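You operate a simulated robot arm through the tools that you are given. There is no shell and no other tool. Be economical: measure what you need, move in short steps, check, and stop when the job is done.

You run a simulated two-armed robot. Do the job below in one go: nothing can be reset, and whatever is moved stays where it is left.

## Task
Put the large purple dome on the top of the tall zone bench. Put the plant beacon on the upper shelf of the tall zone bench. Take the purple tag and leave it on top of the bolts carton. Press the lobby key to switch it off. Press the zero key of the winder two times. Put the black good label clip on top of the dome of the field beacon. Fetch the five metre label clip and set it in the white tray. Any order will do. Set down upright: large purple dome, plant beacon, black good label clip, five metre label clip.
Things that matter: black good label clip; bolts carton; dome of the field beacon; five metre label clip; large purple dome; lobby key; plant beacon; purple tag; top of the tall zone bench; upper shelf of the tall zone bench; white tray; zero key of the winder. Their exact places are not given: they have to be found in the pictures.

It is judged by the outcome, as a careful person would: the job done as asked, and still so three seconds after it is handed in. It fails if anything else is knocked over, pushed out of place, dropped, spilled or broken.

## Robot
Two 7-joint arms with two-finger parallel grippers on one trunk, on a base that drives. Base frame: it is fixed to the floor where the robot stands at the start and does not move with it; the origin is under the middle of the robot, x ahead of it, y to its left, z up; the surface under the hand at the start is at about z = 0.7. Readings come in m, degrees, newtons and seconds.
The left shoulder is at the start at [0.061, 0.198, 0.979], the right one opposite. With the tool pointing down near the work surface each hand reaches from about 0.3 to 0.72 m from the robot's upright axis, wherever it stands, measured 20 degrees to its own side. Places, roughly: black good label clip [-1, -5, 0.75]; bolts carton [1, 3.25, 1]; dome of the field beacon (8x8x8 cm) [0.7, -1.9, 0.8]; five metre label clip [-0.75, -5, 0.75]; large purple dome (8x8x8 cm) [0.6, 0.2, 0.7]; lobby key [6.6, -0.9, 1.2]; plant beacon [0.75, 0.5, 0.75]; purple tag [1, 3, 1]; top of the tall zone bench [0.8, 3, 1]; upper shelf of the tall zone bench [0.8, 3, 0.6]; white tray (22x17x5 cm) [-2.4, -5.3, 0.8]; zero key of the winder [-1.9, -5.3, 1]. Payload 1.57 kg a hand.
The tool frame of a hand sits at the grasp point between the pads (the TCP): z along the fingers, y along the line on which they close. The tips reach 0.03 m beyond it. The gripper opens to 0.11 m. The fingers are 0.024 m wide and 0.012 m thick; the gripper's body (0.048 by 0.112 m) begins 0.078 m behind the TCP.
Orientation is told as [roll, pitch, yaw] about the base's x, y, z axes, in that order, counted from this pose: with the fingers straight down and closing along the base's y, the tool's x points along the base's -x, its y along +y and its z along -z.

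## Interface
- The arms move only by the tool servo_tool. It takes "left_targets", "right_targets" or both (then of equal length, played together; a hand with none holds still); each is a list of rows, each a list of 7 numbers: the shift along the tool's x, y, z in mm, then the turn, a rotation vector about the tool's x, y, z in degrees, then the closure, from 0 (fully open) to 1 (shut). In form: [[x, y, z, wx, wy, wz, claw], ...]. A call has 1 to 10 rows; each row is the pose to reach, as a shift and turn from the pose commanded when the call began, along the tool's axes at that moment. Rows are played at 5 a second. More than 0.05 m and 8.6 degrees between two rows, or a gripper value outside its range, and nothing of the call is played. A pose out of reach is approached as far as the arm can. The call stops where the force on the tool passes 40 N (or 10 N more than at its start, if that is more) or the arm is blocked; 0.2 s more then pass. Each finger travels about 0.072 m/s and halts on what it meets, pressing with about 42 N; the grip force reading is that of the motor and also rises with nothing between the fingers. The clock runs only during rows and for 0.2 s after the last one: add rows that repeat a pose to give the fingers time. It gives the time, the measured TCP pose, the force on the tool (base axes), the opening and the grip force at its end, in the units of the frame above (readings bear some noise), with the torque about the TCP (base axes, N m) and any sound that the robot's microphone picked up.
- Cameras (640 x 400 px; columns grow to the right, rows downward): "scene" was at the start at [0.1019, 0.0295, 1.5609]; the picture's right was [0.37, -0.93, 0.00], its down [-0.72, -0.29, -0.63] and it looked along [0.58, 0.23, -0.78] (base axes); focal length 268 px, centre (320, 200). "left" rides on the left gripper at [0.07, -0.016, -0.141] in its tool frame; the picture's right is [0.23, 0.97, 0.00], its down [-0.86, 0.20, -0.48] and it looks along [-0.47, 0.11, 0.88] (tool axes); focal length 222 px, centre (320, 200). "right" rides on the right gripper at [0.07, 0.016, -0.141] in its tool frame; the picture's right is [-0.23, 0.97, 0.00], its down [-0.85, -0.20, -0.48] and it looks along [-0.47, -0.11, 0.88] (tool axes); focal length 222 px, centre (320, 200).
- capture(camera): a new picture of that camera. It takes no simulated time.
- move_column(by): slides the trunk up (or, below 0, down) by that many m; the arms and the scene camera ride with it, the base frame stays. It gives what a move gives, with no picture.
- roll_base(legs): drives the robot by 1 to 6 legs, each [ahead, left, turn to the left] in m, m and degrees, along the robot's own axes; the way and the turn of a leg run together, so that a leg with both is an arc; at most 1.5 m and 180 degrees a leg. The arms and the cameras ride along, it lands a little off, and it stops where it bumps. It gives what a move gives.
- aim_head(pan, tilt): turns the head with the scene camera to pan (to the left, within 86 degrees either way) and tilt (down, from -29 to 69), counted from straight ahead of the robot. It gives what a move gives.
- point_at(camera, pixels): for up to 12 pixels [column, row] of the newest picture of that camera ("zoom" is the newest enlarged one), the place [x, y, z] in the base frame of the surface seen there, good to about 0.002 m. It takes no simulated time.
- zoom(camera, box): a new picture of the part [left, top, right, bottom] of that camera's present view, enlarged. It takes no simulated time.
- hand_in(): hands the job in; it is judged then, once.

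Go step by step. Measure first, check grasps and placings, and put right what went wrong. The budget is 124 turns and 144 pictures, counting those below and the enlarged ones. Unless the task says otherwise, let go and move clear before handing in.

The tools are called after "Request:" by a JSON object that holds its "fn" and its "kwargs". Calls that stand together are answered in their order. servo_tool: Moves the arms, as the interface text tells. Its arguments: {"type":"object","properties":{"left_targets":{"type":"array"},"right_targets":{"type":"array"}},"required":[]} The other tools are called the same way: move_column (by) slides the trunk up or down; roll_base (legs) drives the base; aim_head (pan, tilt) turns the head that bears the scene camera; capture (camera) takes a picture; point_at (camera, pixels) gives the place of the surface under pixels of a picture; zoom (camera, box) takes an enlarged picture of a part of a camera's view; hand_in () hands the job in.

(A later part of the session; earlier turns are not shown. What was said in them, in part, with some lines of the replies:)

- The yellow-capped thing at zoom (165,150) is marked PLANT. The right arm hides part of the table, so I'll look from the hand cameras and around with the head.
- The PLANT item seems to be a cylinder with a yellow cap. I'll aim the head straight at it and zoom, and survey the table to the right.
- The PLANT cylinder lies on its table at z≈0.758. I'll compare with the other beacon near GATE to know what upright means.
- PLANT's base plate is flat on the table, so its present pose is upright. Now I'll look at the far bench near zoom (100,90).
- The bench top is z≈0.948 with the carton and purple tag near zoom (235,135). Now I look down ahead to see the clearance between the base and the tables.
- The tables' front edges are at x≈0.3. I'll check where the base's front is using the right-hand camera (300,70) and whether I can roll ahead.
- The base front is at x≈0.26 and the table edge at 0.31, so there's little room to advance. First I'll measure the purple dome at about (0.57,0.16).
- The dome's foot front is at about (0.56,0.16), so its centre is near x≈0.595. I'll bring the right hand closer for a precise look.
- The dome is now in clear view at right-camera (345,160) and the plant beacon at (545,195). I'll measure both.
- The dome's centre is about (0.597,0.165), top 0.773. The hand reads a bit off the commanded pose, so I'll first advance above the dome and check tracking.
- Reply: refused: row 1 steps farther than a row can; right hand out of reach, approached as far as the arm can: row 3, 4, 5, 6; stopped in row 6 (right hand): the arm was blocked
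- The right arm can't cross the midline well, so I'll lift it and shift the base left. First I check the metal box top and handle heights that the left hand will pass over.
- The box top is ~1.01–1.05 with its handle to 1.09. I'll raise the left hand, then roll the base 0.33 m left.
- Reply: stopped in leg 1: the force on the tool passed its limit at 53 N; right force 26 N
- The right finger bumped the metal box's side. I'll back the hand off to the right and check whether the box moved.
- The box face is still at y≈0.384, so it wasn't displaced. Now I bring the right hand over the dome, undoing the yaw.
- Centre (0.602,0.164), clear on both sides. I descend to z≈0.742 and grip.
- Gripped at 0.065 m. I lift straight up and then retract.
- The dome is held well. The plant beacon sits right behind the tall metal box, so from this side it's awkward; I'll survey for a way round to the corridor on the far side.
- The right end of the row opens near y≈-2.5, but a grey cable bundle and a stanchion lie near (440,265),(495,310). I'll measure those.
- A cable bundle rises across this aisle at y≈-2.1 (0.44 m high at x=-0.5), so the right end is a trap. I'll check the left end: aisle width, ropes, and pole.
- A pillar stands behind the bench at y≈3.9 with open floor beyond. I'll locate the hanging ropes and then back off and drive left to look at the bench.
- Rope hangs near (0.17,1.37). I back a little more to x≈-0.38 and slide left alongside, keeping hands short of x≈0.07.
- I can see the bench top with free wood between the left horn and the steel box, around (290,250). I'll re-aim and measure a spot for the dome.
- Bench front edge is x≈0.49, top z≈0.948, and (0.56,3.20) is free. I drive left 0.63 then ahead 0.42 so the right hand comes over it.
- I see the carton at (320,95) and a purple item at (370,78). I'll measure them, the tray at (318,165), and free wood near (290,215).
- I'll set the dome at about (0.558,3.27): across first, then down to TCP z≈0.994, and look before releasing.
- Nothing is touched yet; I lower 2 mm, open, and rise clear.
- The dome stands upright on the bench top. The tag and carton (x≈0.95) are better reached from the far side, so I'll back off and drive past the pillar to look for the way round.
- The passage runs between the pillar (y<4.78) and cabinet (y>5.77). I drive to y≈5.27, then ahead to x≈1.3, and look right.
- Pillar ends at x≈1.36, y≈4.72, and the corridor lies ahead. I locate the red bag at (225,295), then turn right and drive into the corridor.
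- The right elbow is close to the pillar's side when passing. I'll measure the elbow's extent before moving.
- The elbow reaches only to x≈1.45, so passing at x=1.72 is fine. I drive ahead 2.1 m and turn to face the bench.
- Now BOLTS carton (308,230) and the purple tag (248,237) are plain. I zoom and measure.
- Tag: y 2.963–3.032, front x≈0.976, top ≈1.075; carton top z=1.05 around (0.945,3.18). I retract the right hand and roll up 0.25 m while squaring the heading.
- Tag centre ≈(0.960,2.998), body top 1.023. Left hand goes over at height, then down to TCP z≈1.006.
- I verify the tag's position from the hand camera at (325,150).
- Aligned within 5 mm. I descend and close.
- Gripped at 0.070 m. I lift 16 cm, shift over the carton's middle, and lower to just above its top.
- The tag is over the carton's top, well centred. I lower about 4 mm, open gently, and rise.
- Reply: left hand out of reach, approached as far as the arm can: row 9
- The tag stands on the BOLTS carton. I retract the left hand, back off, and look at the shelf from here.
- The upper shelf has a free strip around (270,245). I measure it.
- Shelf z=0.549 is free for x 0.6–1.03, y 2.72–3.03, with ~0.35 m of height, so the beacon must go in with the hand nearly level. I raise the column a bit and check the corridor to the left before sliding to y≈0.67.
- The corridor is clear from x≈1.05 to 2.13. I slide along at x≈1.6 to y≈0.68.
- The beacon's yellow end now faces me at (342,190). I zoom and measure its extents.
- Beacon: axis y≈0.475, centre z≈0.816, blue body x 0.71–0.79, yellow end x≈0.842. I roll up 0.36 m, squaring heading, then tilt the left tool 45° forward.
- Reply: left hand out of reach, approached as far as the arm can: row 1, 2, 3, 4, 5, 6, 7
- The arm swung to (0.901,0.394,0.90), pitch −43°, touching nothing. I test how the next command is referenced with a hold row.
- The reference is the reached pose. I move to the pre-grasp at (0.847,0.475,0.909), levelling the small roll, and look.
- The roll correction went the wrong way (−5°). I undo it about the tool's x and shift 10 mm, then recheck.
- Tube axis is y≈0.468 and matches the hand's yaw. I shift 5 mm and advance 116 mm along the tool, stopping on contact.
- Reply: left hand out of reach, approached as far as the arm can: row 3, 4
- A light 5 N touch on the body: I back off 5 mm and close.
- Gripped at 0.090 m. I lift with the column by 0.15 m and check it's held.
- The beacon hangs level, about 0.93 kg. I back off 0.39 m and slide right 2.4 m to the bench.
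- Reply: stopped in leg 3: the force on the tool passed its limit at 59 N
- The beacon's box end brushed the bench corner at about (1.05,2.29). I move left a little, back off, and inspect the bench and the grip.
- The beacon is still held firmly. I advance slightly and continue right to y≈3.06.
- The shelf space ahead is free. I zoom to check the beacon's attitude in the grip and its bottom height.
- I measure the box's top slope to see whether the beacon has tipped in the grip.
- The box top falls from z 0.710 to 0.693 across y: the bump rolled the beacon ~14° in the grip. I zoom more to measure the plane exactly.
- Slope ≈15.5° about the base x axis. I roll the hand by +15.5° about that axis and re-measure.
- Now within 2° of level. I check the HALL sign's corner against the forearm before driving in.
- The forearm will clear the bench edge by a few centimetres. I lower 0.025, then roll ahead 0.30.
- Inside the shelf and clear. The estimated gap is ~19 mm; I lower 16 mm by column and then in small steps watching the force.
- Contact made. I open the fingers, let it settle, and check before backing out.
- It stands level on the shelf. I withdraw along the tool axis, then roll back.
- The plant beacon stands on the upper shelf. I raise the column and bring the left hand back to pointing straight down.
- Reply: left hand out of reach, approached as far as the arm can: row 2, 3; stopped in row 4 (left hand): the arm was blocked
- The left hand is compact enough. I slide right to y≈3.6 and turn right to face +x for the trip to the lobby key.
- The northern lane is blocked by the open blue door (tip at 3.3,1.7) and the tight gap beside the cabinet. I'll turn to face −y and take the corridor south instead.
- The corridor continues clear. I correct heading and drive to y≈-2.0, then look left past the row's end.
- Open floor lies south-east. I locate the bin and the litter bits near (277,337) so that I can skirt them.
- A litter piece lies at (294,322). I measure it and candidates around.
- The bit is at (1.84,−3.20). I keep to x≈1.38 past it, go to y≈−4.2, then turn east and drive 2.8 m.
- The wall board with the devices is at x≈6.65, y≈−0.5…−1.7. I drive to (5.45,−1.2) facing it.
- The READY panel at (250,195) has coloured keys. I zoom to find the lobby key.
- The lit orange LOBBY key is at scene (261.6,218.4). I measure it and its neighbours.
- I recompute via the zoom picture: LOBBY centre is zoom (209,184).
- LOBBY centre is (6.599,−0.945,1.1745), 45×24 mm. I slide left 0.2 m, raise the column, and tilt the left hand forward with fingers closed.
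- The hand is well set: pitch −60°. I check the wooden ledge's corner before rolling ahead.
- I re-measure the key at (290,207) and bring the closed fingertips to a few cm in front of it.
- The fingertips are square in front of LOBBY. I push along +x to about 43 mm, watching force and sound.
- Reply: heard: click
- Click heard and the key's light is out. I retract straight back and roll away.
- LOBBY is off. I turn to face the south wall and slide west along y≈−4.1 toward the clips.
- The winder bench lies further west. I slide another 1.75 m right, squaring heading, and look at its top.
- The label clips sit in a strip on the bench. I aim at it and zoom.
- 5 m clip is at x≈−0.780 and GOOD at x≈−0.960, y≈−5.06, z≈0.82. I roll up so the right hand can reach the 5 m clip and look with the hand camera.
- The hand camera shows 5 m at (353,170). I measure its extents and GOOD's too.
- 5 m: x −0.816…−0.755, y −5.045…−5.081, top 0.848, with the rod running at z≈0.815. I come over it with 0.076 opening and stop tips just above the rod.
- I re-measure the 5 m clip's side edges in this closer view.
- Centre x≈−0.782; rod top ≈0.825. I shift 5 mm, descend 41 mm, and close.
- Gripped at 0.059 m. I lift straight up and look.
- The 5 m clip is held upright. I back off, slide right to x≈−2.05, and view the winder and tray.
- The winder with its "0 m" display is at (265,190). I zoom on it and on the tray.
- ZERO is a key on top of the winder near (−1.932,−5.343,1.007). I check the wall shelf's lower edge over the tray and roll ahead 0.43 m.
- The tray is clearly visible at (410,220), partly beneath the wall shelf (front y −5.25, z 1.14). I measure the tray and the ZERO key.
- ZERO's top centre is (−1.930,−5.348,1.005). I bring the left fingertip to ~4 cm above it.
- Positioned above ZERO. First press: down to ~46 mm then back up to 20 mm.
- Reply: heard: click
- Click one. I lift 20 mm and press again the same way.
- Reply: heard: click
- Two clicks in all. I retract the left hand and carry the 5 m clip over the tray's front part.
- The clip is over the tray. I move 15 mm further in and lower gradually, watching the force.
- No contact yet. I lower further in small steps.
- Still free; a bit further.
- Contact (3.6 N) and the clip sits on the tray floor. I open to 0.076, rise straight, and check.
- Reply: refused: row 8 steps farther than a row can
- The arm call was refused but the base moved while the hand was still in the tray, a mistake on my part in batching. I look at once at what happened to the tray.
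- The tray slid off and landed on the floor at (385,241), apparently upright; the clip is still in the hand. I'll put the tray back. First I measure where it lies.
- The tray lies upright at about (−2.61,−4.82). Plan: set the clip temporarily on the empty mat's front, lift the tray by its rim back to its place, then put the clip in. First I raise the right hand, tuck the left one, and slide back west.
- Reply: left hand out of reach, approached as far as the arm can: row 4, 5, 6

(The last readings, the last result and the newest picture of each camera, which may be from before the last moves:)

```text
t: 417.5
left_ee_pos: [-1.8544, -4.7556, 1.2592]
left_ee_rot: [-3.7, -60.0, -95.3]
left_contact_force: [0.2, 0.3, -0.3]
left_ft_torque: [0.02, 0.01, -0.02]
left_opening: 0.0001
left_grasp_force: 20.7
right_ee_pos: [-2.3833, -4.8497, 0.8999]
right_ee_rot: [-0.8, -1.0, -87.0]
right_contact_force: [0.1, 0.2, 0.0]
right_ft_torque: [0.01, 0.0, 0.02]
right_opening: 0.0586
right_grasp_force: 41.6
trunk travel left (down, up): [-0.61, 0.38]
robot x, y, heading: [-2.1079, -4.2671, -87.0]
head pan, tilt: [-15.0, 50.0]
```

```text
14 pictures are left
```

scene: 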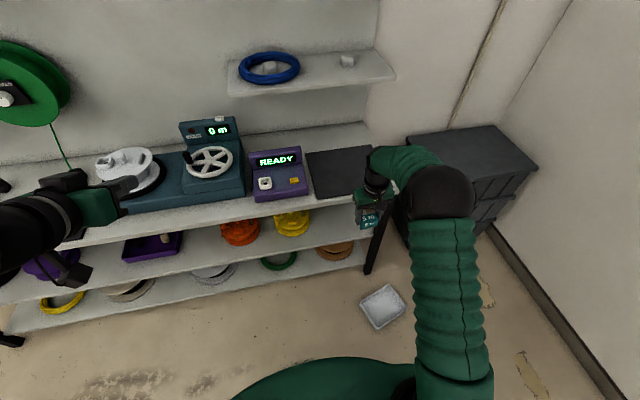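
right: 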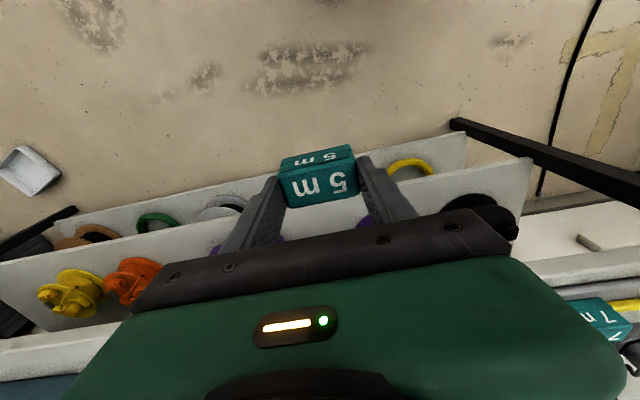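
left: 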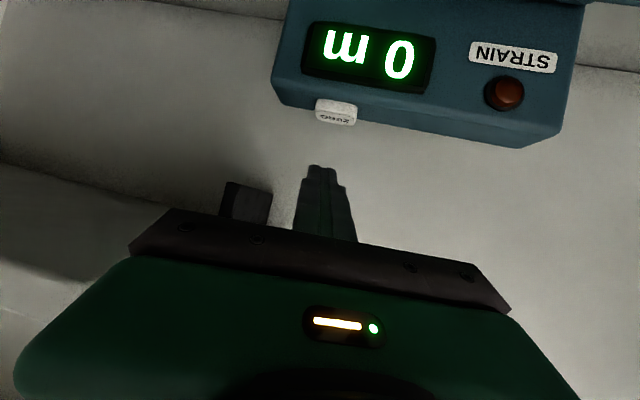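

The tray and mat are both in view. I roll ahead 0.22 m so the clip comes over the mat's front edge, and measure the mat and tray rim.

Request:
{"fn": "point_at", "kwargs": {"camera": "scene", "pixels": [[316, 195], [340, 192], [308, 158], [368, 150], [384, 286], [405, 303], [382, 327], [361, 307], [383, 305], [394, 294], [394, 315]]}}

Request:
{"fn": "roll_base", "kwargs": {"legs": [[0.22, 0, 0]]}}

```text
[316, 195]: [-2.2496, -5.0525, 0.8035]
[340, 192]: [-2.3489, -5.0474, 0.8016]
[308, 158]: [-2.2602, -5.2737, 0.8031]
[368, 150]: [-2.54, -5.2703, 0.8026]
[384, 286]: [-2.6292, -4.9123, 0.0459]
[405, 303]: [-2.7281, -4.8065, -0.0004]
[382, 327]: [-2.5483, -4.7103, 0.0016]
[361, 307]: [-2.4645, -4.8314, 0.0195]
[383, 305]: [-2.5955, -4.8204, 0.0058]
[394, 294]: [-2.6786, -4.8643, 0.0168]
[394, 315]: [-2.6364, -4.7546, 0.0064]
```

```text
t: 419.2
left_ee_pos: [-1.8399, -4.972, 1.2599]
left_ee_rot: [-3.8, -60.0, -94.9]
left_contact_force: [0.6, -0.2, -0.5]
left_ft_torque: [-0.03, -0.02, 0.02]
left_opening: 0.0002
left_grasp_force: 21.2
right_ee_pos: [-2.3683, -5.0688, 0.9014]
right_ee_rot: [-0.8, -1.1, -86.8]
right_contact_force: [0.9, -0.1, -1.1]
right_ft_torque: [-0.03, -0.02, 0.01]
right_opening: 0.0586
right_grasp_force: 41.9
trunk travel left (down, up): [-0.61, 0.38]
robot x, y, heading: [-2.1009, -4.4842, -86.7]
head pan, tilt: [-15.0, 50.0]
```

I shift 20 mm inward and lower the clip to the mat.

Request:
{"fn": "servo_tool", "kwargs": {"right_targets": [[-20, 0, 20, 0, 0, 0, 0.6], [-20, 0, 40, 0, 0, 0, 0.6], [-20, 0, 47, 0, 0, 0, 0.6], [-20, 0, 50, 0, 0, 0, 0.6], [-20, 0, 51, 0, 0, 0, 0.6], [-20, 0, 51, 0, 0, 0, 0.6]]}}

```text
t: 420.6
left_ee_pos: [-1.8392, -4.97, 1.2591]
left_ee_rot: [-3.9, -60.0, -94.9]
left_contact_force: [-0.2, 0.0, -0.3]
left_ft_torque: [-0.01, 0.01, 0.02]
left_opening: 0.0
left_grasp_force: 21.1
right_ee_pos: [-2.3679, -5.0882, 0.8528]
right_ee_rot: [-0.8, -1.3, -86.7]
right_contact_force: [-0.9, -2.0, 13.2]
right_ft_torque: [0.13, -0.34, -0.06]
right_opening: 0.0584
right_grasp_force: 42.1
trunk travel left (down, up): [-0.61, 0.38]
robot x, y, heading: [-2.0954, -4.4878, -86.8]
head pan, tilt: [-15.0, 50.0]
```

Contact. I open and rise.

Request:
{"fn": "servo_tool", "kwargs": {"right_targets": [[0, 0, -1, 0, 0, 0, 0.45], [0, 0, -1, 0, 0, 0, 0.3], [0, 0, -1, 0, 0, 0, 0.3], [0, 0, -30, 0, 0, 0, 0.3], [0, 0, -70, 0, 0, 0, 0.3], [0, 0, -110, 0, 0, 0, 0.3], [40, 0, -130, 0, 0, 0, 0.3], [80, 0, -140, 0, 0, 0, 0.3]]}}

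Request:
{"fn": "capture", "kwargs": {"camera": "scene"}}

```text
t: 422.4
left_ee_pos: [-1.8389, -4.9694, 1.2609]
left_ee_rot: [-3.7, -60.2, -95.1]
left_contact_force: [0.9, 0.5, -0.2]
left_ft_torque: [0.0, -0.01, -0.01]
left_opening: 0.0001
left_grasp_force: 21.6
right_ee_pos: [-2.3734, -5.0083, 0.9921]
right_ee_rot: [-0.8, -1.2, -86.7]
right_contact_force: [-0.6, 0.1, 0.1]
right_ft_torque: [-0.01, 0.01, -0.01]
right_opening: 0.0771
right_grasp_force: 0.1
trunk travel left (down, up): [-0.61, 0.38]
robot x, y, heading: [-2.1001, -4.4886, -86.4]
head pan, tilt: [-15.0, 50.0]
```

```text
13 pictures are left
```

scene: 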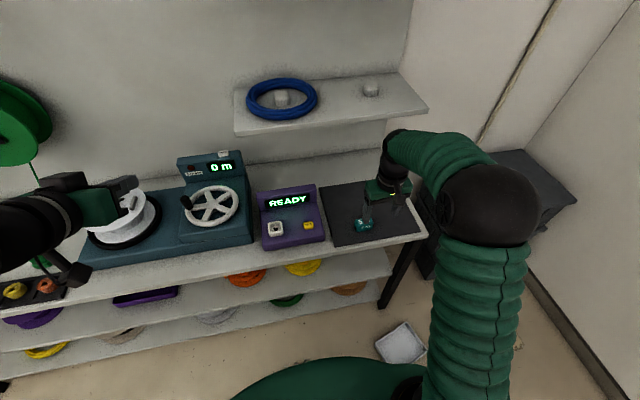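

The clip waits upright on the mat. I back off and take position for the tray: about (−2.35,−4.27), heading −105°.

Request:
{"fn": "roll_base", "kwargs": {"legs": [[-0.22, 0, 0], [0, -0.25, -18.5]]}}

Request:
{"fn": "servo_tool", "kwargs": {"right_targets": [[0, 0, 0, 0, 0, 8, 0.3], [0, 0, 0, 0, 0, 16, 0.3], [0, 0, 0, 0, 0, 24, 0.3], [0, 0, 0, 0, 0, 32, 0.3], [0, 0, 0, 0, 0, 40, 0.3], [0, 0, 0, 0, 0, 48, 0.3], [0, 0, 0, 0, 0, 48, 0.3]]}}

```text
t: 425.5
left_ee_pos: [-2.254, -4.7858, 1.2579]
left_ee_rot: [-5.2, -60.0, -112.2]
left_contact_force: [-0.2, 1.1, -0.3]
left_ft_torque: [-0.01, 0.0, -0.03]
left_opening: 0.0
left_grasp_force: 21.8
right_ee_pos: [-2.7745, -4.6545, 0.9932]
right_ee_rot: [-1.4, -1.1, -105.1]
right_contact_force: [-0.1, 0.2, -0.1]
right_ft_torque: [0.03, 0.03, 0.02]
right_opening: 0.0769
right_grasp_force: 0.0
trunk travel left (down, up): [-0.61, 0.38]
robot x, y, heading: [-2.3538, -4.2384, -104.7]
head pan, tilt: [-15.0, 50.0]
```

```text
t: 427.1
left_ee_pos: [-2.2624, -4.7836, 1.2599]
left_ee_rot: [-4.2, -60.0, -113.1]
left_contact_force: [0.7, -0.2, 0.1]
left_ft_torque: [0.02, 0.06, -0.02]
left_opening: 0.0
left_grasp_force: 21.3
right_ee_pos: [-2.7808, -4.6522, 0.9917]
right_ee_rot: [0.2, -1.4, -153.1]
right_contact_force: [-0.9, -0.9, -0.5]
right_ft_torque: [0.03, 0.02, 0.01]
right_opening: 0.077
right_grasp_force: 0.1
trunk travel left (down, up): [-0.61, 0.38]
robot x, y, heading: [-2.3546, -4.2417, -104.9]
head pan, tilt: [-15.0, 50.0]
```

The wrist reached yaw −153°. I move over the rim point and lower the column 0.58 m.

Request:
{"fn": "servo_tool", "kwargs": {"right_targets": [[25, 35, 0, 0, 0, 0, 0.3], [50, 68, 0, 0, 0, 0, 0.3], [75, 101, 0, 0, 0, 0, 0.3], [100, 134, 0, 0, 0, 0, 0.3], [122, 165, 0, 0, 0, 0, 0.3], [122, 165, 0, 0, 0, 0, 0.3]]}}

Request:
{"fn": "move_column", "kwargs": {"by": -0.58}}

Request:
{"fn": "capture", "kwargs": {"camera": "right"}}

```text
t: 428.5
left_ee_pos: [-2.2655, -4.7815, 1.2599]
left_ee_rot: [-4.0, -60.0, -113.2]
left_contact_force: [-0.1, 0.2, 0.7]
left_ft_torque: [0.0, -0.03, 0.01]
left_opening: 0.0
left_grasp_force: 21.4
right_ee_pos: [-2.6001, -4.7416, 0.9882]
right_ee_rot: [0.3, -1.3, -153.0]
right_contact_force: [-0.4, 0.6, 0.0]
right_ft_torque: [0.01, -0.01, 0.05]
right_opening: 0.077
right_grasp_force: 0.0
trunk travel left (down, up): [-0.61, 0.38]
robot x, y, heading: [-2.3583, -4.2394, -104.9]
head pan, tilt: [-15.0, 50.0]
```

```text
refused: -0.58 is not a number from -0.4 to 0.4
```

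```text
12 pictures are left
```

right: 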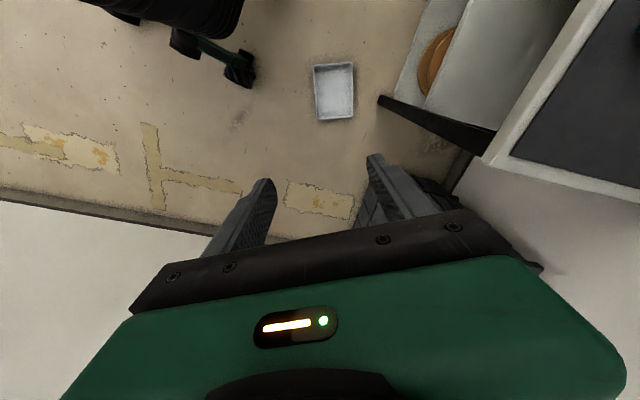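

Request:
{"fn": "move_column", "kwargs": {"by": -0.39}}

Request:
{"fn": "move_column", "kwargs": {"by": -0.2}}

Request:
{"fn": "capture", "kwargs": {"camera": "right"}}

```text
t: 432.3
left_ee_pos: [-2.2659, -4.7814, 0.869]
left_ee_rot: [-3.8, -60.0, -113.2]
left_contact_force: [0.1, 0.3, -0.5]
left_ft_torque: [-0.01, -0.02, 0.0]
left_opening: 0.0001
left_grasp_force: 20.6
right_ee_pos: [-2.6027, -4.7403, 0.5972]
right_ee_rot: [0.3, -1.3, -153.0]
right_contact_force: [-0.6, -0.3, -1.2]
right_ft_torque: [0.03, 0.02, 0.01]
right_opening: 0.0772
right_grasp_force: 0.0
trunk travel left (down, up): [-0.22, 0.77]
robot x, y, heading: [-2.3581, -4.2408, -105.0]
head pan, tilt: [-15.0, 50.0]
```

```text
t: 434.4
left_ee_pos: [-2.2651, -4.7811, 0.6695]
left_ee_rot: [-3.9, -60.0, -113.2]
left_contact_force: [0.1, -0.2, -0.6]
left_ft_torque: [-0.01, 0.01, 0.01]
left_opening: 0.0
left_grasp_force: 21.0
right_ee_pos: [-2.6026, -4.7402, 0.3971]
right_ee_rot: [0.3, -1.3, -153.0]
right_contact_force: [-0.2, -0.7, -0.2]
right_ft_torque: [0.01, -0.01, 0.03]
right_opening: 0.0773
right_grasp_force: 0.0
trunk travel left (down, up): [-0.02, 0.97]
robot x, y, heading: [-2.3569, -4.2436, -104.9]
head pan, tilt: [-15.0, 50.0]
```

```text
11 pictures are left
```

right: 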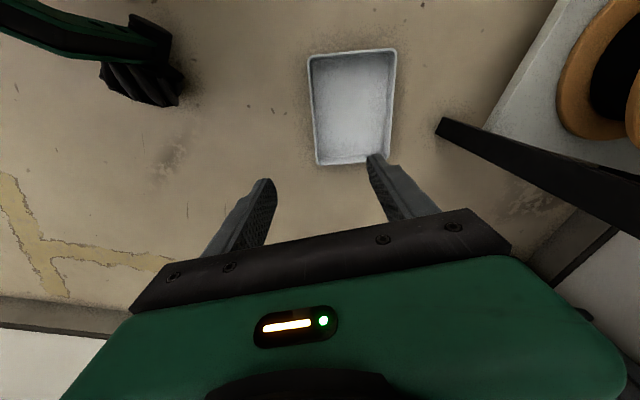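

I measure the rim's near-side wall (left in this picture) for alignment.

Request:
{"fn": "point_at", "kwargs": {"camera": "right", "pixels": [[309, 62], [313, 110], [317, 155], [308, 90], [312, 130], [320, 110], [350, 110], [394, 55], [350, 53], [345, 162]]}}

```text
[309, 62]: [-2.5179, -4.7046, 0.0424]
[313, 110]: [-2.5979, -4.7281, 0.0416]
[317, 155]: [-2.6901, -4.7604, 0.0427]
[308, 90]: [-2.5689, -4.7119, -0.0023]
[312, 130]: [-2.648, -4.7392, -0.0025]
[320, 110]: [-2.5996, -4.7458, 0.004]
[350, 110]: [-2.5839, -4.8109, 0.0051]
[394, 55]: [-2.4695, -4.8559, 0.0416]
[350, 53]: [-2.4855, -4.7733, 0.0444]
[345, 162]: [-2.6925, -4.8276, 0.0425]
```

The wall runs at −162°, rim z≈0.043. I rotate 9° more, shift to a point 6 cm from the near end, and descend with the fingers astride the wall.

Request:
{"fn": "servo_tool", "kwargs": {"right_targets": [[16, 0, 30, 0, 0, 4.5, 0.3], [32, 0, 65, 0, 0, 9, 0.3], [32, 0, 110, 0, 0, 9, 0.3], [32, 0, 155, 0, 0, 9, 0.3], [32, 0, 200, 0, 0, 9, 0.3], [32, 0, 245, 0, 0, 9, 0.3], [32, 0, 275, 0, 0, 9, 0.3], [32, 0, 275, 0, 0, 9, 0.3]]}}

Request:
{"fn": "capture", "kwargs": {"camera": "right"}}

```text
t: 436.2
left_ee_pos: [-2.2655, -4.7817, 0.6703]
left_ee_rot: [-4.0, -60.0, -113.1]
left_contact_force: [-0.8, -0.4, -0.5]
left_ft_torque: [0.03, -0.01, 0.02]
left_opening: 0.0004
left_grasp_force: 21.1
right_ee_pos: [-2.5802, -4.7287, 0.1208]
right_ee_rot: [0.6, -1.3, -162.0]
right_contact_force: [0.1, 0.7, 0.0]
right_ft_torque: [-0.03, 0.0, 0.01]
right_opening: 0.0771
right_grasp_force: 0.1
trunk travel left (down, up): [-0.02, 0.97]
robot x, y, heading: [-2.3591, -4.2413, -105.0]
head pan, tilt: [-15.0, 50.0]
```

```text
10 pictures are left
```

right: 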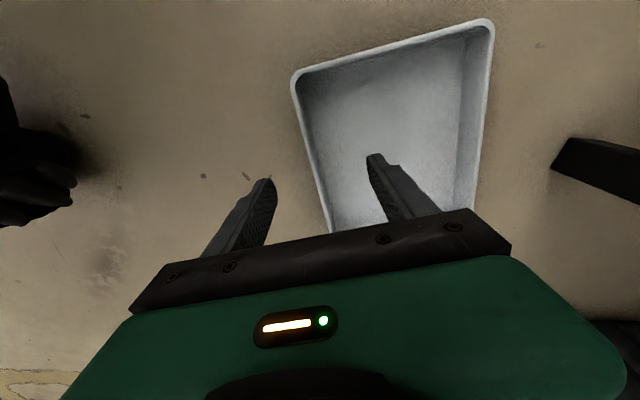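

The wall is centred between the fingers. I descend 70 mm and close.

Request:
{"fn": "servo_tool", "kwargs": {"right_targets": [[0, 0, 35, 0, 0, 0, 0.3], [0, 0, 60, 0, 0, 0, 0.3], [0, 0, 69, 0, 0, 0, 0.3], [0, 0, 69, 0, 0, 0, 0.7], [0, 0, 69, 0, 0, 0, 1], [0, 0, 69, 0, 0, 0, 1], [0, 0, 69, 0, 0, 0, 1]]}}

Request:
{"fn": "move_column", "kwargs": {"by": 0.05}}

Request:
{"fn": "capture", "kwargs": {"camera": "right"}}

```text
t: 437.9
left_ee_pos: [-2.2656, -4.7816, 0.6699]
left_ee_rot: [-4.0, -60.0, -113.1]
left_contact_force: [-0.1, -0.3, 0.1]
left_ft_torque: [-0.02, -0.02, 0.01]
left_opening: 0.0
left_grasp_force: 21.3
right_ee_pos: [-2.5779, -4.7303, 0.0513]
right_ee_rot: [0.3, -1.3, -162.0]
right_contact_force: [-0.1, 0.3, 0.0]
right_ft_torque: [0.17, 0.08, -0.06]
right_opening: 0.0048
right_grasp_force: 24.8
trunk travel left (down, up): [-0.02, 0.97]
robot x, y, heading: [-2.3598, -4.2414, -104.8]
head pan, tilt: [-15.0, 50.0]
```

```text
t: 438.8
left_ee_pos: [-2.2648, -4.7811, 0.7191]
left_ee_rot: [-4.0, -59.8, -113.2]
left_contact_force: [0.2, -0.1, 0.1]
left_ft_torque: [0.03, -0.04, 0.02]
left_opening: 0.0
left_grasp_force: 21.0
right_ee_pos: [-2.5782, -4.7313, 0.1022]
right_ee_rot: [0.4, -1.3, -161.9]
right_contact_force: [-0.4, 0.3, -1.3]
right_ft_torque: [0.18, -0.02, 0.02]
right_opening: 0.0048
right_grasp_force: 25.1
trunk travel left (down, up): [-0.07, 0.92]
robot x, y, heading: [-2.3602, -4.2385, -104.9]
head pan, tilt: [-15.0, 50.0]
```

```text
9 pictures are left
```

right: 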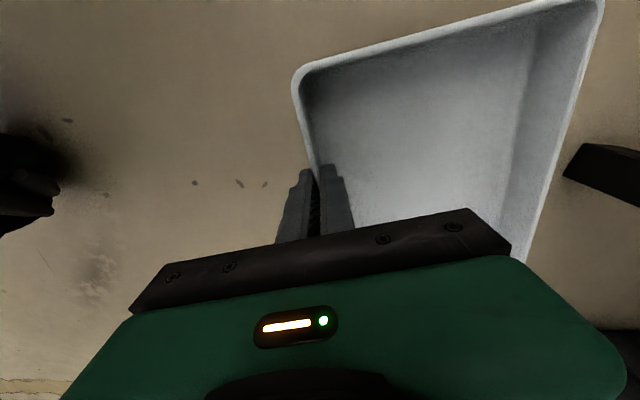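

The tray is lifted (about 0.13 kg) and level. I back away from the bench, then raise the column in two steps.

Request:
{"fn": "roll_base", "kwargs": {"legs": [[-0.2, 0, 0]]}}

Request:
{"fn": "move_column", "kwargs": {"by": 0.4}}

Request:
{"fn": "move_column", "kwargs": {"by": 0.14}}

Request:
{"fn": "servo_tool", "kwargs": {"right_targets": [[0, 0, -30, 0, 0, -7, 1], [0, 0, -60, 0, 0, -14, 1], [0, 0, -90, 0, 0, -21, 1], [0, 0, -120, 0, 0, -28, 1], [0, 0, -150, 0, 0, -35, 1], [0, 0, -180, 0, 0, -42, 1], [0, 0, -210, 0, 0, -49, 1], [0, 0, -245, 0, 0, -57, 1], [0, 0, -285, 0, 0, -57, 1], [0, 0, -285, 0, 0, -57, 1]]}}

```text
t: 440.4
left_ee_pos: [-2.2121, -4.5874, 0.7199]
left_ee_rot: [-3.9, -59.9, -113.1]
left_contact_force: [0.2, -0.7, 0.6]
left_ft_torque: [0.0, -0.01, 0.01]
left_opening: 0.0
left_grasp_force: 21.7
right_ee_pos: [-2.5266, -4.5398, 0.1019]
right_ee_rot: [0.5, -1.3, -161.7]
right_contact_force: [-0.2, 0.1, -2.1]
right_ft_torque: [0.17, -0.01, 0.02]
right_opening: 0.0045
right_grasp_force: 25.5
trunk travel left (down, up): [-0.07, 0.92]
robot x, y, heading: [-2.3079, -4.0471, -104.8]
head pan, tilt: [-15.0, 50.0]
```

```text
t: 444.2
left_ee_pos: [-2.2124, -4.589, 1.121]
left_ee_rot: [-4.0, -60.0, -113.0]
left_contact_force: [-0.6, -0.3, -0.2]
left_ft_torque: [-0.05, 0.04, 0.0]
left_opening: 0.0004
left_grasp_force: 21.2
right_ee_pos: [-2.5264, -4.5407, 0.5017]
right_ee_rot: [0.6, -1.3, -161.8]
right_contact_force: [-0.3, 0.2, -1.2]
right_ft_torque: [0.19, -0.02, 0.01]
right_opening: 0.0045
right_grasp_force: 24.6
trunk travel left (down, up): [-0.47, 0.52]
robot x, y, heading: [-2.3047, -4.0471, -105.0]
head pan, tilt: [-15.0, 50.0]
```

```text
t: 445.9
left_ee_pos: [-2.2116, -4.5889, 1.2607]
left_ee_rot: [-4.0, -60.0, -113.0]
left_contact_force: [-0.5, -1.2, -1.2]
left_ft_torque: [0.0, 0.01, 0.01]
left_opening: 0.0001
left_grasp_force: 21.8
right_ee_pos: [-2.5251, -4.5411, 0.6425]
right_ee_rot: [0.5, -1.4, -161.7]
right_contact_force: [0.3, -0.1, -1.9]
right_ft_torque: [0.18, 0.0, 0.03]
right_opening: 0.0044
right_grasp_force: 25.4
trunk travel left (down, up): [-0.61, 0.38]
robot x, y, heading: [-2.303, -4.0495, -104.6]
head pan, tilt: [-15.0, 50.0]
```

```text
t: 448.1
left_ee_pos: [-2.2116, -4.5892, 1.2595]
left_ee_rot: [-3.9, -60.0, -113.0]
left_contact_force: [-0.1, -0.3, -0.5]
left_ft_torque: [-0.05, 0.0, 0.04]
left_opening: 0.0
left_grasp_force: 21.4
right_ee_pos: [-2.5221, -4.5352, 0.9282]
right_ee_rot: [-0.7, -1.1, -104.8]
right_contact_force: [1.5, 0.1, -2.3]
right_ft_torque: [0.12, 0.12, 0.01]
right_opening: 0.0045
right_grasp_force: 24.8
trunk travel left (down, up): [-0.61, 0.38]
robot x, y, heading: [-2.3061, -4.046, -104.7]
head pan, tilt: [-15.0, 50.0]
5 turns are left
```

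The tray is level at z≈0.93, and I have only five turns left, so I batch carefully: drive it over the mat at x≈−2.48, lower, release, rise, and look.

Request:
{"fn": "roll_base", "kwargs": {"legs": [[0, -0.09, 14.7], [0.596, 0, 0]]}}

Request:
{"fn": "servo_tool", "kwargs": {"right_targets": [[-25, 0, 0, 0, 0, 0, 1], [-25, 0, 35, 0, 0, 0, 1], [-25, 0, 66, 0, 0, 0, 1], [-25, 0, 72, 0, 0, 0, 1], [-25, 0, 72, 0, 0, 0, 1], [-25, 0, 72, 0, 0, 0, 0.75], [-25, 0, 72, 0, 0, 0, 0.6], [-25, 0, 72, 0, 0, 0, 0.5], [-25, 0, 40, 0, 0, 0, 0.5], [-25, 0, -5, 0, 0, 0, 0.4]]}}

Request:
{"fn": "servo_tool", "kwargs": {"right_targets": [[0, 0, -30, 0, 0, 0, 0.3], [30, 0, -50, 0, 0, 0, 0.3], [70, 0, -50, 0, 0, 0, 0.3], [100, 0, -50, 0, 0, 0, 0.3], [100, 0, -50, 0, 0, 0, 0.3]]}}

Request:
{"fn": "capture", "kwargs": {"camera": "scene"}}

Request:
{"fn": "capture", "kwargs": {"camera": "right"}}

```text
t: 452.4
left_ee_pos: [-2.1714, -5.1409, 1.2604]
left_ee_rot: [-4.1, -60.0, -98.6]
left_contact_force: [-0.3, -0.3, -0.4]
left_ft_torque: [0.04, 0.02, -0.01]
left_opening: 0.0
left_grasp_force: 21.1
right_ee_pos: [-2.4835, -5.1666, 0.9287]
right_ee_rot: [-0.8, -1.2, -90.6]
right_contact_force: [0.7, 0.6, -1.5]
right_ft_torque: [0.09, 0.16, -0.04]
right_opening: 0.0047
right_grasp_force: 24.9
trunk travel left (down, up): [-0.61, 0.38]
robot x, y, heading: [-2.3961, -4.6431, -90.6]
head pan, tilt: [-15.0, 50.0]
```

```text
t: 454.6
left_ee_pos: [-2.1731, -5.1397, 1.2603]
left_ee_rot: [-3.8, -60.1, -98.9]
left_contact_force: [0.2, 0.3, 0.2]
left_ft_torque: [0.02, 0.0, 0.03]
left_opening: 0.0
left_grasp_force: 21.3
right_ee_pos: [-2.4841, -5.1882, 0.9374]
right_ee_rot: [-0.7, -1.3, -90.6]
right_contact_force: [-0.4, 0.1, 0.5]
right_ft_torque: [-0.01, -0.01, 0.03]
right_opening: 0.0663
right_grasp_force: 0.0
trunk travel left (down, up): [-0.61, 0.38]
robot x, y, heading: [-2.4003, -4.6417, -90.7]
head pan, tilt: [-15.0, 50.0]
```

```text
t: 455.8
left_ee_pos: [-2.1732, -5.1418, 1.2606]
left_ee_rot: [-3.9, -59.9, -98.9]
left_contact_force: [-0.4, -0.3, 0.4]
left_ft_torque: [-0.01, -0.03, 0.0]
left_opening: 0.0001
left_grasp_force: 20.9
right_ee_pos: [-2.4829, -5.0917, 0.9823]
right_ee_rot: [-0.8, -1.3, -90.6]
right_contact_force: [0.0, -0.7, 0.8]
right_ft_torque: [-0.03, 0.01, 0.0]
right_opening: 0.077
right_grasp_force: 0.0
trunk travel left (down, up): [-0.61, 0.38]
robot x, y, heading: [-2.3967, -4.6432, -90.5]
head pan, tilt: [-15.0, 50.0]
```

```text
8 pictures are left
```

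scene: 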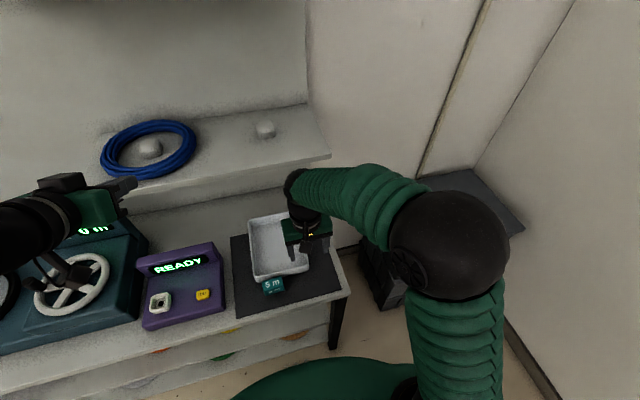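

```text
7 pictures are left
4 turns are left
```

right: 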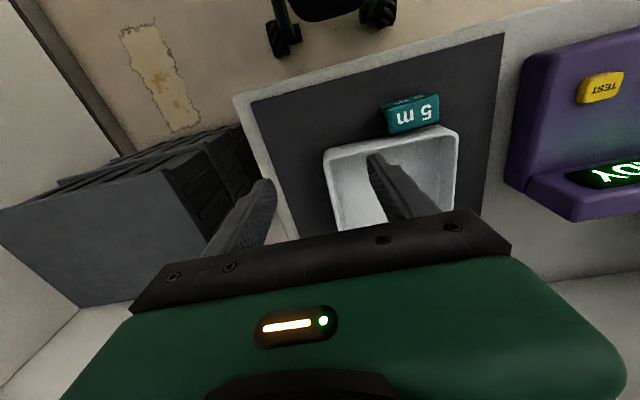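

The tray is back on its mat with the clip just in front. Knowing the clip's exact grasp pose, I pick it, place it into the tray, release, rise, and then move to the GOOD clip.

Request:
{"fn": "servo_tool", "kwargs": {"right_targets": [[2, 40, 0, 0, 0, -1.5, 0], [4, 80, 0, 0, 0, -3, 0], [5, 115, 0, 0, 0, -3.9, 0], [5, 115, 45, 0, 0, -3.9, 0], [5, 115, 90, 0, 0, -3.9, 0], [5, 115, 126, 0, 0, -3.9, 0], [5, 115, 128, 0, 0, -3.9, 0], [5, 115, 128, 0, 0, -3.9, 0.4], [5, 115, 128, 0, 0, -3.9, 0.6], [5, 115, 128, 0, 0, -3.9, 0.6]]}}

Request:
{"fn": "servo_tool", "kwargs": {"right_targets": [[0, 0, -45, 0, 0, 0, 0.6], [0, 0, -90, 0, 0, 0, 0.6], [0, 0, -110, 0, 0, 0, 0.6], [-36, -13, -110, 0, 0, 0, 0.6], [-72, -26, -110, 0, 0, 0, 0.6], [-107, -38, -110, 0, 0, 0, 0.6], [-107, -38, -70, 0, 0, 0, 0.6], [-107, -38, -30, 0, 0, 0, 0.6], [-107, -38, -10, 0, 0, 0, 0.6], [-107, -38, -7, 0, 0, 0, 0.6]]}}

Request:
{"fn": "servo_tool", "kwargs": {"right_targets": [[0, 0, 1, 0, 0, 0, 0.6], [0, 0, 1, 0, 0, 0, 0.42], [0, 0, 1, 0, 0, 0, 0.3], [0, 0, 1, 0, 0, 0, 0.3], [0, 0, -40, 0, 0, 0, 0.3], [0, 0, -80, 0, 0, 0, 0.3], [0, 0, -120, 0, 0, 0, 0.3], [30, 0, -140, 0, 0, 0, 0.3], [75, 0, -150, 0, 0, 0, 0.3]]}}

Request:
{"fn": "zoom", "kwargs": {"camera": "scene", "box": [216, 190, 344, 310]}}

Request:
{"fn": "roll_base", "kwargs": {"legs": [[-0.4, 0, 0.5], [0, 0.78, 0], [0, 0.77, 0], [0.28, 0, 0]]}}

Request:
{"fn": "servo_tool", "kwargs": {"right_targets": [[0, 0, 0, 0, 0, 3.5, 0.31], [0, 0, 0, 0, 0, 3.5, 0.31]]}}

Request:
{"fn": "capture", "kwargs": {"camera": "right"}}

```text
t: 457.9
left_ee_pos: [-2.1714, -5.1412, 1.2619]
left_ee_rot: [-4.0, -60.1, -98.8]
left_contact_force: [0.9, -0.1, 1.2]
left_ft_torque: [0.01, -0.02, 0.01]
left_opening: 0.0
left_grasp_force: 21.4
right_ee_pos: [-2.371, -5.0884, 0.8541]
right_ee_rot: [-0.9, -1.1, -86.7]
right_contact_force: [1.4, -0.4, -0.5]
right_ft_torque: [0.01, -0.01, 0.0]
right_opening: 0.0588
right_grasp_force: 34.1
trunk travel left (down, up): [-0.61, 0.38]
robot x, y, heading: [-2.395, -4.6406, -91.1]
head pan, tilt: [-15.0, 50.0]
```

```text
t: 460.1
left_ee_pos: [-2.1726, -5.1406, 1.2602]
left_ee_rot: [-4.0, -60.1, -98.8]
left_contact_force: [0.5, -0.6, 0.5]
left_ft_torque: [0.01, -0.02, -0.02]
left_opening: 0.0001
left_grasp_force: 21.4
right_ee_pos: [-2.4026, -5.1984, 0.8622]
right_ee_rot: [-0.9, -1.1, -86.7]
right_contact_force: [0.4, 0.3, -0.7]
right_ft_torque: [-0.01, 0.01, 0.0]
right_opening: 0.0588
right_grasp_force: 42.1
trunk travel left (down, up): [-0.61, 0.38]
robot x, y, heading: [-2.3964, -4.6399, -90.4]
head pan, tilt: [-15.0, 50.0]
```

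```text
t: 462.1
left_ee_pos: [-2.1728, -5.1395, 1.2608]
left_ee_rot: [-3.8, -60.2, -99.0]
left_contact_force: [0.8, 0.5, -0.2]
left_ft_torque: [0.01, -0.02, -0.03]
left_opening: 0.0001
left_grasp_force: 21.5
right_ee_pos: [-2.4026, -5.1167, 1.0147]
right_ee_rot: [-0.9, -1.2, -86.8]
right_contact_force: [-0.4, 0.5, 0.5]
right_ft_torque: [-0.04, -0.02, -0.03]
right_opening: 0.077
right_grasp_force: 0.1
trunk travel left (down, up): [-0.61, 0.38]
robot x, y, heading: [-2.3923, -4.6397, -90.7]
head pan, tilt: [-15.0, 50.0]
```

```text
3.33 times, centred on (280, 250) of scene
```

zoom: 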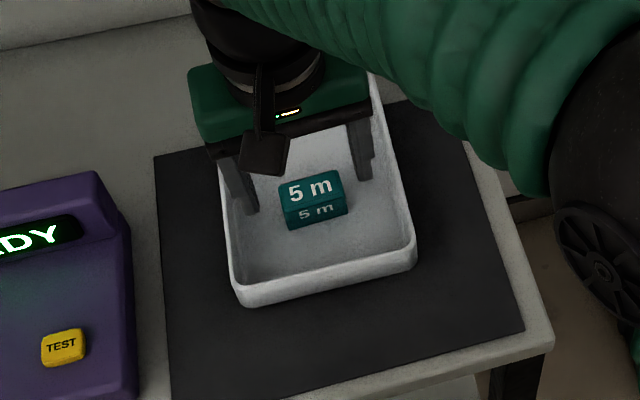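

```text
t: 473.8
left_ee_pos: [-0.5784, -4.9514, 1.2609]
left_ee_rot: [-3.9, -60.0, -95.0]
left_contact_force: [0.0, 0.1, 0.2]
left_ft_torque: [-0.05, -0.01, 0.0]
left_opening: 0.0001
left_grasp_force: 21.1
right_ee_pos: [-0.8107, -4.9456, 1.0128]
right_ee_rot: [-0.8, -1.2, -82.7]
right_contact_force: [0.2, 0.3, -0.2]
right_ft_torque: [0.0, -0.03, 0.02]
right_opening: 0.0769
right_grasp_force: 0.0
trunk travel left (down, up): [-0.61, 0.38]
robot x, y, heading: [-0.8363, -4.4679, -86.8]
head pan, tilt: [-15.0, 50.0]
```

```text
t: 474.4
left_ee_pos: [-0.5775, -4.9526, 1.2605]
left_ee_rot: [-4.0, -60.1, -94.8]
left_contact_force: [0.2, 0.5, 0.4]
left_ft_torque: [-0.01, 0.0, -0.02]
left_opening: 0.0
left_grasp_force: 21.4
right_ee_pos: [-0.809, -4.9462, 1.0129]
right_ee_rot: [-0.8, -1.2, -86.4]
right_contact_force: [-0.2, 0.5, -0.6]
right_ft_torque: [-0.02, 0.01, 0.04]
right_opening: 0.0758
right_grasp_force: 0.0
trunk travel left (down, up): [-0.61, 0.38]
robot x, y, heading: [-0.834, -4.4692, -86.5]
head pan, tilt: [-15.0, 50.0]
```

```text
5 pictures are left
3 turns are left
```

right: 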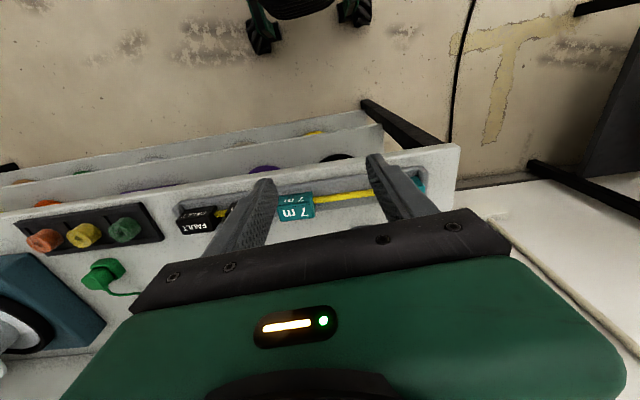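

The 5 m clip is in the tray, upright. Now I pick GOOD at (−0.960,−5.063), lift it high, and drive round to the field beacon's corridor side for a look.

Request:
{"fn": "servo_tool", "kwargs": {"right_targets": [[-27, -39, 0, 0, 0, 1.8, 0.31], [-54, -78, 0, 0, 0, 3.6, 0.31], [-81, -117, 0, 0, 0, 3.6, 0.31], [-107, -156, 0, 0, 0, 3.6, 0.31], [-107, -158, 48, 0, 0, 3.6, 0.31], [-107, -158, 96, 0, 0, 3.6, 0.31], [-107, -158, 138, 0, 0, 3.6, 0.31], [-107, -158, 153, 0, 0, 3.6, 0.31], [-107, -158, 153, 0, 0, 3.6, 0.31]]}}

Request:
{"fn": "servo_tool", "kwargs": {"right_targets": [[0, 0, 0, 0, 0, 0, 0.5], [0, 0, 0, 0, 0, 0, 0.6], [0, 0, 0, 0, 0, 0, 0.6], [0, 0, -40, 0, 0, 0, 0.6], [0, 0, -85, 0, 0, 0, 0.6], [0, 0, -130, 0, 0, 0, 0.6], [0, 0, -175, 0, 0, 0, 0.6], [0, 0, -220, 0, 0, 0, 0.6], [30, 0, -255, 0, 0, 0, 0.6], [70, 0, -280, 0, 0, 0, 0.6]]}}

Request:
{"fn": "roll_base", "kwargs": {"legs": [[-0.35, 0, -3.4], [0, 0.75, 0], [0, 0.75, 0], [0, 0.72, 0]]}}

Request:
{"fn": "roll_base", "kwargs": {"legs": [[0, 0, -90], [0, -1.05, 0], [0, -1.0, 0]]}}

Request:
{"fn": "aim_head", "kwargs": {"pan": -5, "tilt": 45}}

Request:
{"fn": "capture", "kwargs": {"camera": "scene"}}

Request:
{"fn": "capture", "kwargs": {"camera": "right"}}

```text
t: 476.4
left_ee_pos: [-0.5775, -4.9523, 1.2613]
left_ee_rot: [-3.9, -60.1, -94.9]
left_contact_force: [0.8, -0.2, -0.5]
left_ft_torque: [0.0, -0.01, 0.01]
left_opening: 0.0
left_grasp_force: 21.1
right_ee_pos: [-0.9638, -5.0648, 0.8664]
right_ee_rot: [-0.7, -1.3, -89.9]
right_contact_force: [0.4, 0.3, 0.5]
right_ft_torque: [-0.03, -0.02, 0.01]
right_opening: 0.0759
right_grasp_force: 0.1
trunk travel left (down, up): [-0.61, 0.38]
robot x, y, heading: [-0.8312, -4.4692, -86.6]
head pan, tilt: [-15.0, 50.0]
```

```text
t: 478.6
left_ee_pos: [-0.5786, -4.9489, 1.2623]
left_ee_rot: [-3.8, -60.3, -94.9]
left_contact_force: [-0.1, 0.0, 0.1]
left_ft_torque: [0.01, -0.01, 0.01]
left_opening: 0.0
left_grasp_force: 20.9
right_ee_pos: [-0.9577, -4.9852, 1.1426]
right_ee_rot: [-0.7, -1.4, -89.8]
right_contact_force: [0.0, 0.5, -1.0]
right_ft_torque: [-0.03, 0.02, 0.02]
right_opening: 0.0583
right_grasp_force: 41.9
trunk travel left (down, up): [-0.61, 0.38]
robot x, y, heading: [-0.8346, -4.4672, -86.2]
head pan, tilt: [-15.0, 50.0]
```

```text
t: 491.5
left_ee_pos: [1.5537, -4.6319, 1.2603]
left_ee_rot: [-3.7, -60.0, -98.7]
left_contact_force: [-1.2, 0.0, 0.1]
left_ft_torque: [0.0, -0.01, -0.01]
left_opening: 0.0001
left_grasp_force: 20.7
right_ee_pos: [1.1733, -4.6445, 1.1404]
right_ee_rot: [-0.6, -1.2, -93.4]
right_contact_force: [0.4, 0.3, 0.2]
right_ft_torque: [0.0, -0.04, 0.02]
right_opening: 0.0584
right_grasp_force: 42.1
trunk travel left (down, up): [-0.61, 0.38]
robot x, y, heading: [1.3314, -4.1301, -90.3]
head pan, tilt: [-15.0, 50.0]
```

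```text
t: 505.7
left_ee_pos: [0.8965, -2.271, 1.2593]
left_ee_rot: [-4.2, -60.1, 169.1]
left_contact_force: [0.0, -0.2, 0.2]
left_ft_torque: [0.01, -0.02, -0.02]
left_opening: 0.0001
left_grasp_force: 21.2
right_ee_pos: [0.9026, -1.8897, 1.14]
right_ee_rot: [-0.9, -1.3, 173.9]
right_contact_force: [0.7, -0.3, 0.0]
right_ft_torque: [0.04, -0.01, 0.01]
right_opening: 0.0586
right_grasp_force: 41.9
trunk travel left (down, up): [-0.61, 0.38]
robot x, y, heading: [1.4029, -2.0643, 177.0]
head pan, tilt: [-15.0, 50.0]
```

```text
t: 506.4
left_ee_pos: [0.8991, -2.2692, 1.2615]
left_ee_rot: [-4.0, -60.0, 168.9]
left_contact_force: [0.0, -1.3, 0.1]
left_ft_torque: [0.03, -0.03, -0.03]
left_opening: 0.0
left_grasp_force: 21.3
right_ee_pos: [0.9048, -1.8873, 1.1397]
right_ee_rot: [-0.7, -1.3, 173.8]
right_contact_force: [0.1, 0.6, -0.1]
right_ft_torque: [0.0, 0.0, 0.01]
right_opening: 0.0586
right_grasp_force: 42.3
trunk travel left (down, up): [-0.61, 0.38]
robot x, y, heading: [1.4046, -2.0668, 177.2]
head pan, tilt: [-5.0, 45.0]
```

```text
4 pictures are left
```

scene: 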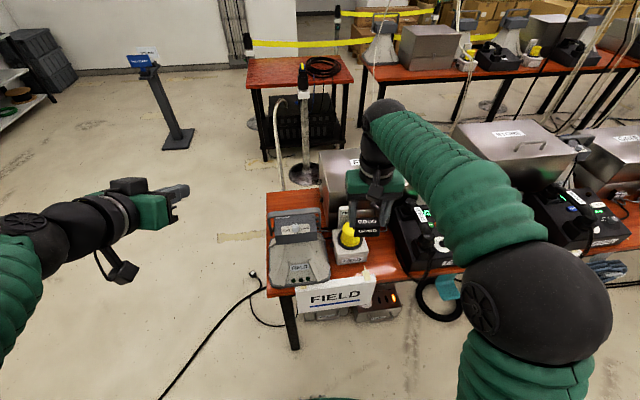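

```text
3 pictures are left
2 turns are left
```

right: 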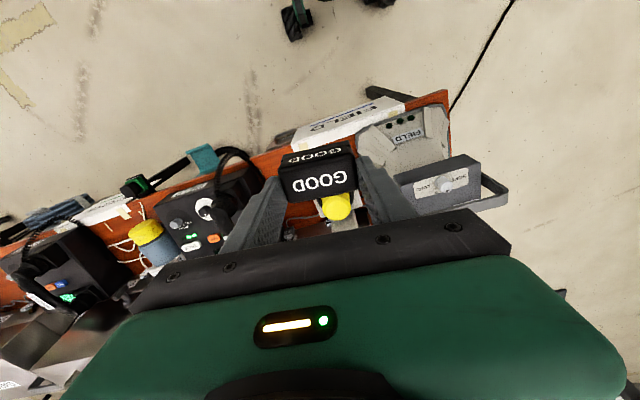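

The GOOD clip is held and the FIELD beacon's yellow dome is at scene (350,238) and right camera (337,207). I measure the dome thoroughly.

Request:
{"fn": "point_at", "kwargs": {"camera": "scene", "pixels": [[349, 224], [349, 228], [350, 232], [350, 236], [345, 232], [355, 232], [342, 238], [359, 238], [350, 242], [345, 226], [354, 226], [343, 215]]}}

Request:
{"fn": "point_at", "kwargs": {"camera": "right", "pixels": [[337, 207], [337, 200], [337, 215], [327, 207], [347, 207], [332, 200], [343, 202], [345, 215], [330, 215], [337, 196], [322, 205], [318, 185]]}}

Request:
{"fn": "zoom", "kwargs": {"camera": "scene", "box": [318, 200, 382, 270]}}

Request:
{"fn": "point_at", "kwargs": {"camera": "zoom", "pixels": [[320, 150], [320, 170], [320, 190], [320, 210], [320, 230], [280, 200], [360, 200], [300, 180], [340, 180], [270, 230], [370, 230], [320, 260]]}}

```text
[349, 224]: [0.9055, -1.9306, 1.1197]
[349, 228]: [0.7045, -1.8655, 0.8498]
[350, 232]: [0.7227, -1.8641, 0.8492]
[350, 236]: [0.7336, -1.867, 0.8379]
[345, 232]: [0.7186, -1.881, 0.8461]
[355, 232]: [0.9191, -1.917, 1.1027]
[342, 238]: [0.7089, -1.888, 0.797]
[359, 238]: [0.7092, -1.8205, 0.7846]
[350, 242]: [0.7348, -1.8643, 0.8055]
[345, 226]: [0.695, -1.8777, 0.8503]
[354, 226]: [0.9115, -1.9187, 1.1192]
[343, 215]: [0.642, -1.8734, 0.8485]
```

```text
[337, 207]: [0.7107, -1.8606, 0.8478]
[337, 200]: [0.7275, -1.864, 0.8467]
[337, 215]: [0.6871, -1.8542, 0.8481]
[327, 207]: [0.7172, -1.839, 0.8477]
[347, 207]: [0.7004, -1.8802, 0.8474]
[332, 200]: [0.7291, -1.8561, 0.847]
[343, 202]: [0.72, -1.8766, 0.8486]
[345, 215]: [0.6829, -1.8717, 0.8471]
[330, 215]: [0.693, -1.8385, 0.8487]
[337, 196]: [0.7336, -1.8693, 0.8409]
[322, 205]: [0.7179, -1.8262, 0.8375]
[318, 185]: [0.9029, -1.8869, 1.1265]
```

```text
5.71 times, centred on (350, 235) of scene
```

zoom: 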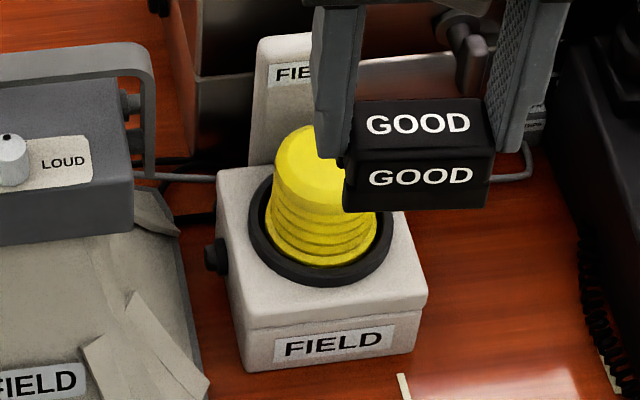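

```text
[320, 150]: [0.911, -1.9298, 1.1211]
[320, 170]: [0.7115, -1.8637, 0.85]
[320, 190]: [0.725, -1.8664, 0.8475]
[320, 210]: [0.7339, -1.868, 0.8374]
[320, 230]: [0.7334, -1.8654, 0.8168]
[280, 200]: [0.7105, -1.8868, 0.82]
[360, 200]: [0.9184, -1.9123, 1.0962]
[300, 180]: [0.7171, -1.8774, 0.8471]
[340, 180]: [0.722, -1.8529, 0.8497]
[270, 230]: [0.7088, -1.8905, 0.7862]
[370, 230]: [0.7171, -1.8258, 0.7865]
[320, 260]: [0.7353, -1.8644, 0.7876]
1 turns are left
```

Dome's flat top is at z≈0.849, centred about (0.703,−1.857); the clip's bottom is ≈0.051 below the TCP. Last turn: I roll 5 cm closer, place the clip, release, withdraw and hand in.

Request:
{"fn": "roll_base", "kwargs": {"legs": [[0.05, 0, 0]]}}

Request:
{"fn": "servo_tool", "kwargs": {"right_targets": [[-39, -3, 0, 0, 0, 0, 0.6], [-78, -6, 0, 0, 0, 0, 0.6], [-116, -9, 0, 0, 0, 0, 0.6], [-154.5, -11.3, 0, 0, 0, 0, 0.6], [-154.5, -11.3, 45, 0, 0, 0, 0.6], [-154.5, -11.3, 90, 0, 0, 0, 0.6], [-154.5, -11.3, 135, 0, 0, 0, 0.6], [-154.5, -11.3, 180, 0, 0, 0, 0.6], [-154.5, -11.3, 215, 0, 0, 0, 0.6], [-154.5, -11.3, 232, 0, 0, 0, 0.6]]}}

Request:
{"fn": "servo_tool", "kwargs": {"right_targets": [[0, 0, 3, 0, 0, 0, 0.6], [0, 0, 5.5, 0, 0, 0, 0.6], [0, 0, 7.5, 0, 0, 0, 0.6], [0, 0, 7.5, 0, 0, 0, 0.6], [0, 0, 7.5, 0, 0, 0, 0.6]]}}

Request:
{"fn": "servo_tool", "kwargs": {"right_targets": [[0, 0, 0, 0, 0, 0, 0.45], [0, 0, 0, 0, 0, 0, 0.38], [0, 0, 0, 0, 0, 0, 0.3], [0, 0, 0, 0, 0, 0, 0.25], [0, 0, -30, 0, 0, 0, 0.25], [0, 0, -70, 0, 0, 0, 0.25], [0, 0, -110, 0, 0, 0, 0.25], [0, 0, -150, 0, 0, 0, 0.25], [40, 0, -170, 0, 0, 0, 0.25], [80, 0, -180, 0, 0, 0, 0.25]]}}

Request:
{"fn": "hand_in", "kwargs": {}}

```text
t: 507.3
left_ee_pos: [0.8547, -2.2672, 1.2635]
left_ee_rot: [-3.9, -60.6, 168.6]
left_contact_force: [0.1, 0.0, -0.5]
left_ft_torque: [-0.03, -0.01, 0.0]
left_opening: 0.0
left_grasp_force: 21.3
right_ee_pos: [0.8603, -1.885, 1.1444]
right_ee_rot: [-0.7, -1.8, 173.9]
right_contact_force: [0.3, -0.5, -0.3]
right_ft_torque: [-0.02, 0.03, 0.0]
right_opening: 0.0584
right_grasp_force: 41.8
trunk travel left (down, up): [-0.61, 0.38]
robot x, y, heading: [1.3568, -2.0641, 177.0]
head pan, tilt: [-5.0, 45.0]
```

```text
t: 509.5
left_ee_pos: [0.8497, -2.2664, 1.2608]
left_ee_rot: [-3.9, -60.2, 168.8]
left_contact_force: [0.6, 0.6, 0.5]
left_ft_torque: [0.04, -0.02, -0.02]
left_opening: 0.0
left_grasp_force: 21.0
right_ee_pos: [0.6986, -1.8538, 0.9142]
right_ee_rot: [-0.6, -1.5, 173.8]
right_contact_force: [-0.6, -0.3, 0.9]
right_ft_torque: [0.0, -0.01, 0.01]
right_opening: 0.0588
right_grasp_force: 42.3
right hand out of reach, approached as far as the arm can: row 4, 5, 6
trunk travel left (down, up): [-0.61, 0.38]
robot x, y, heading: [1.3531, -2.0598, 177.2]
head pan, tilt: [-5.0, 45.0]
```

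```text
t: 510.7
left_ee_pos: [0.8482, -2.2651, 1.2613]
left_ee_rot: [-3.9, -60.1, 168.8]
left_contact_force: [-1.6, 0.2, -0.3]
left_ft_torque: [-0.01, 0.02, 0.0]
left_opening: 0.0
left_grasp_force: 21.5
right_ee_pos: [0.6969, -1.8533, 0.9054]
right_ee_rot: [-0.7, -1.3, 173.8]
right_contact_force: [-0.1, -0.2, -0.9]
right_ft_torque: [0.03, 0.01, 0.03]
right_opening: 0.0586
right_grasp_force: 41.8
trunk travel left (down, up): [-0.61, 0.38]
robot x, y, heading: [1.3599, -2.0607, 177.2]
head pan, tilt: [-5.0, 45.0]
```

```text
t: 512.9
left_ee_pos: [0.8508, -2.2658, 1.2608]
left_ee_rot: [-4.0, -60.3, 168.9]
left_contact_force: [0.2, -0.2, 0.6]
left_ft_torque: [0.02, 0.0, 0.02]
left_opening: 0.0
left_grasp_force: 21.1
right_ee_pos: [0.7828, -1.8623, 1.085]
right_ee_rot: [-0.6, -1.5, 173.8]
right_contact_force: [0.7, -0.3, 0.5]
right_ft_torque: [0.04, 0.02, 0.03]
right_opening: 0.0824
right_grasp_force: 0.0
trunk travel left (down, up): [-0.61, 0.38]
robot x, y, heading: [1.3571, -2.0659, 177.0]
head pan, tilt: [-5.0, 45.0]
```

```text
The job is handed in.
```

I handed the job in with every task attempted, but it may fail: I knocked the white tray off its bench, and I never saw how the black good label clip came to rest.

- **White tray:** I rolled the base while the right hand was still in the tray, and it fell to the floor. It landed upright, and I put it back on its mat within about 2 cm of where it had been.
- **Black good label clip:** I had run out of turns to check it. There was no contact reading when I opened the fingers, so it probably dropped about 5 mm onto the dome of the field beacon.
- **Large purple dome:** upright on the top of the tall zone bench.
- **Plant beacon:** upright on the upper shelf of the tall zone bench. On the way I bumped the bench corner with it, but it stayed in the gripper and nothing on the bench looked disturbed.
- **Purple tag:** standing on the bolts carton.
- **Lobby key:** pressed once; it clicked and its light is off.
- **Zero key of the winder:** pressed twice, with a click each time.
- **Five metre label clip:** upright in the white tray.
- **Plant table:** early on, a finger also bumped the side of the steel box there; it measured in the same place afterwards.
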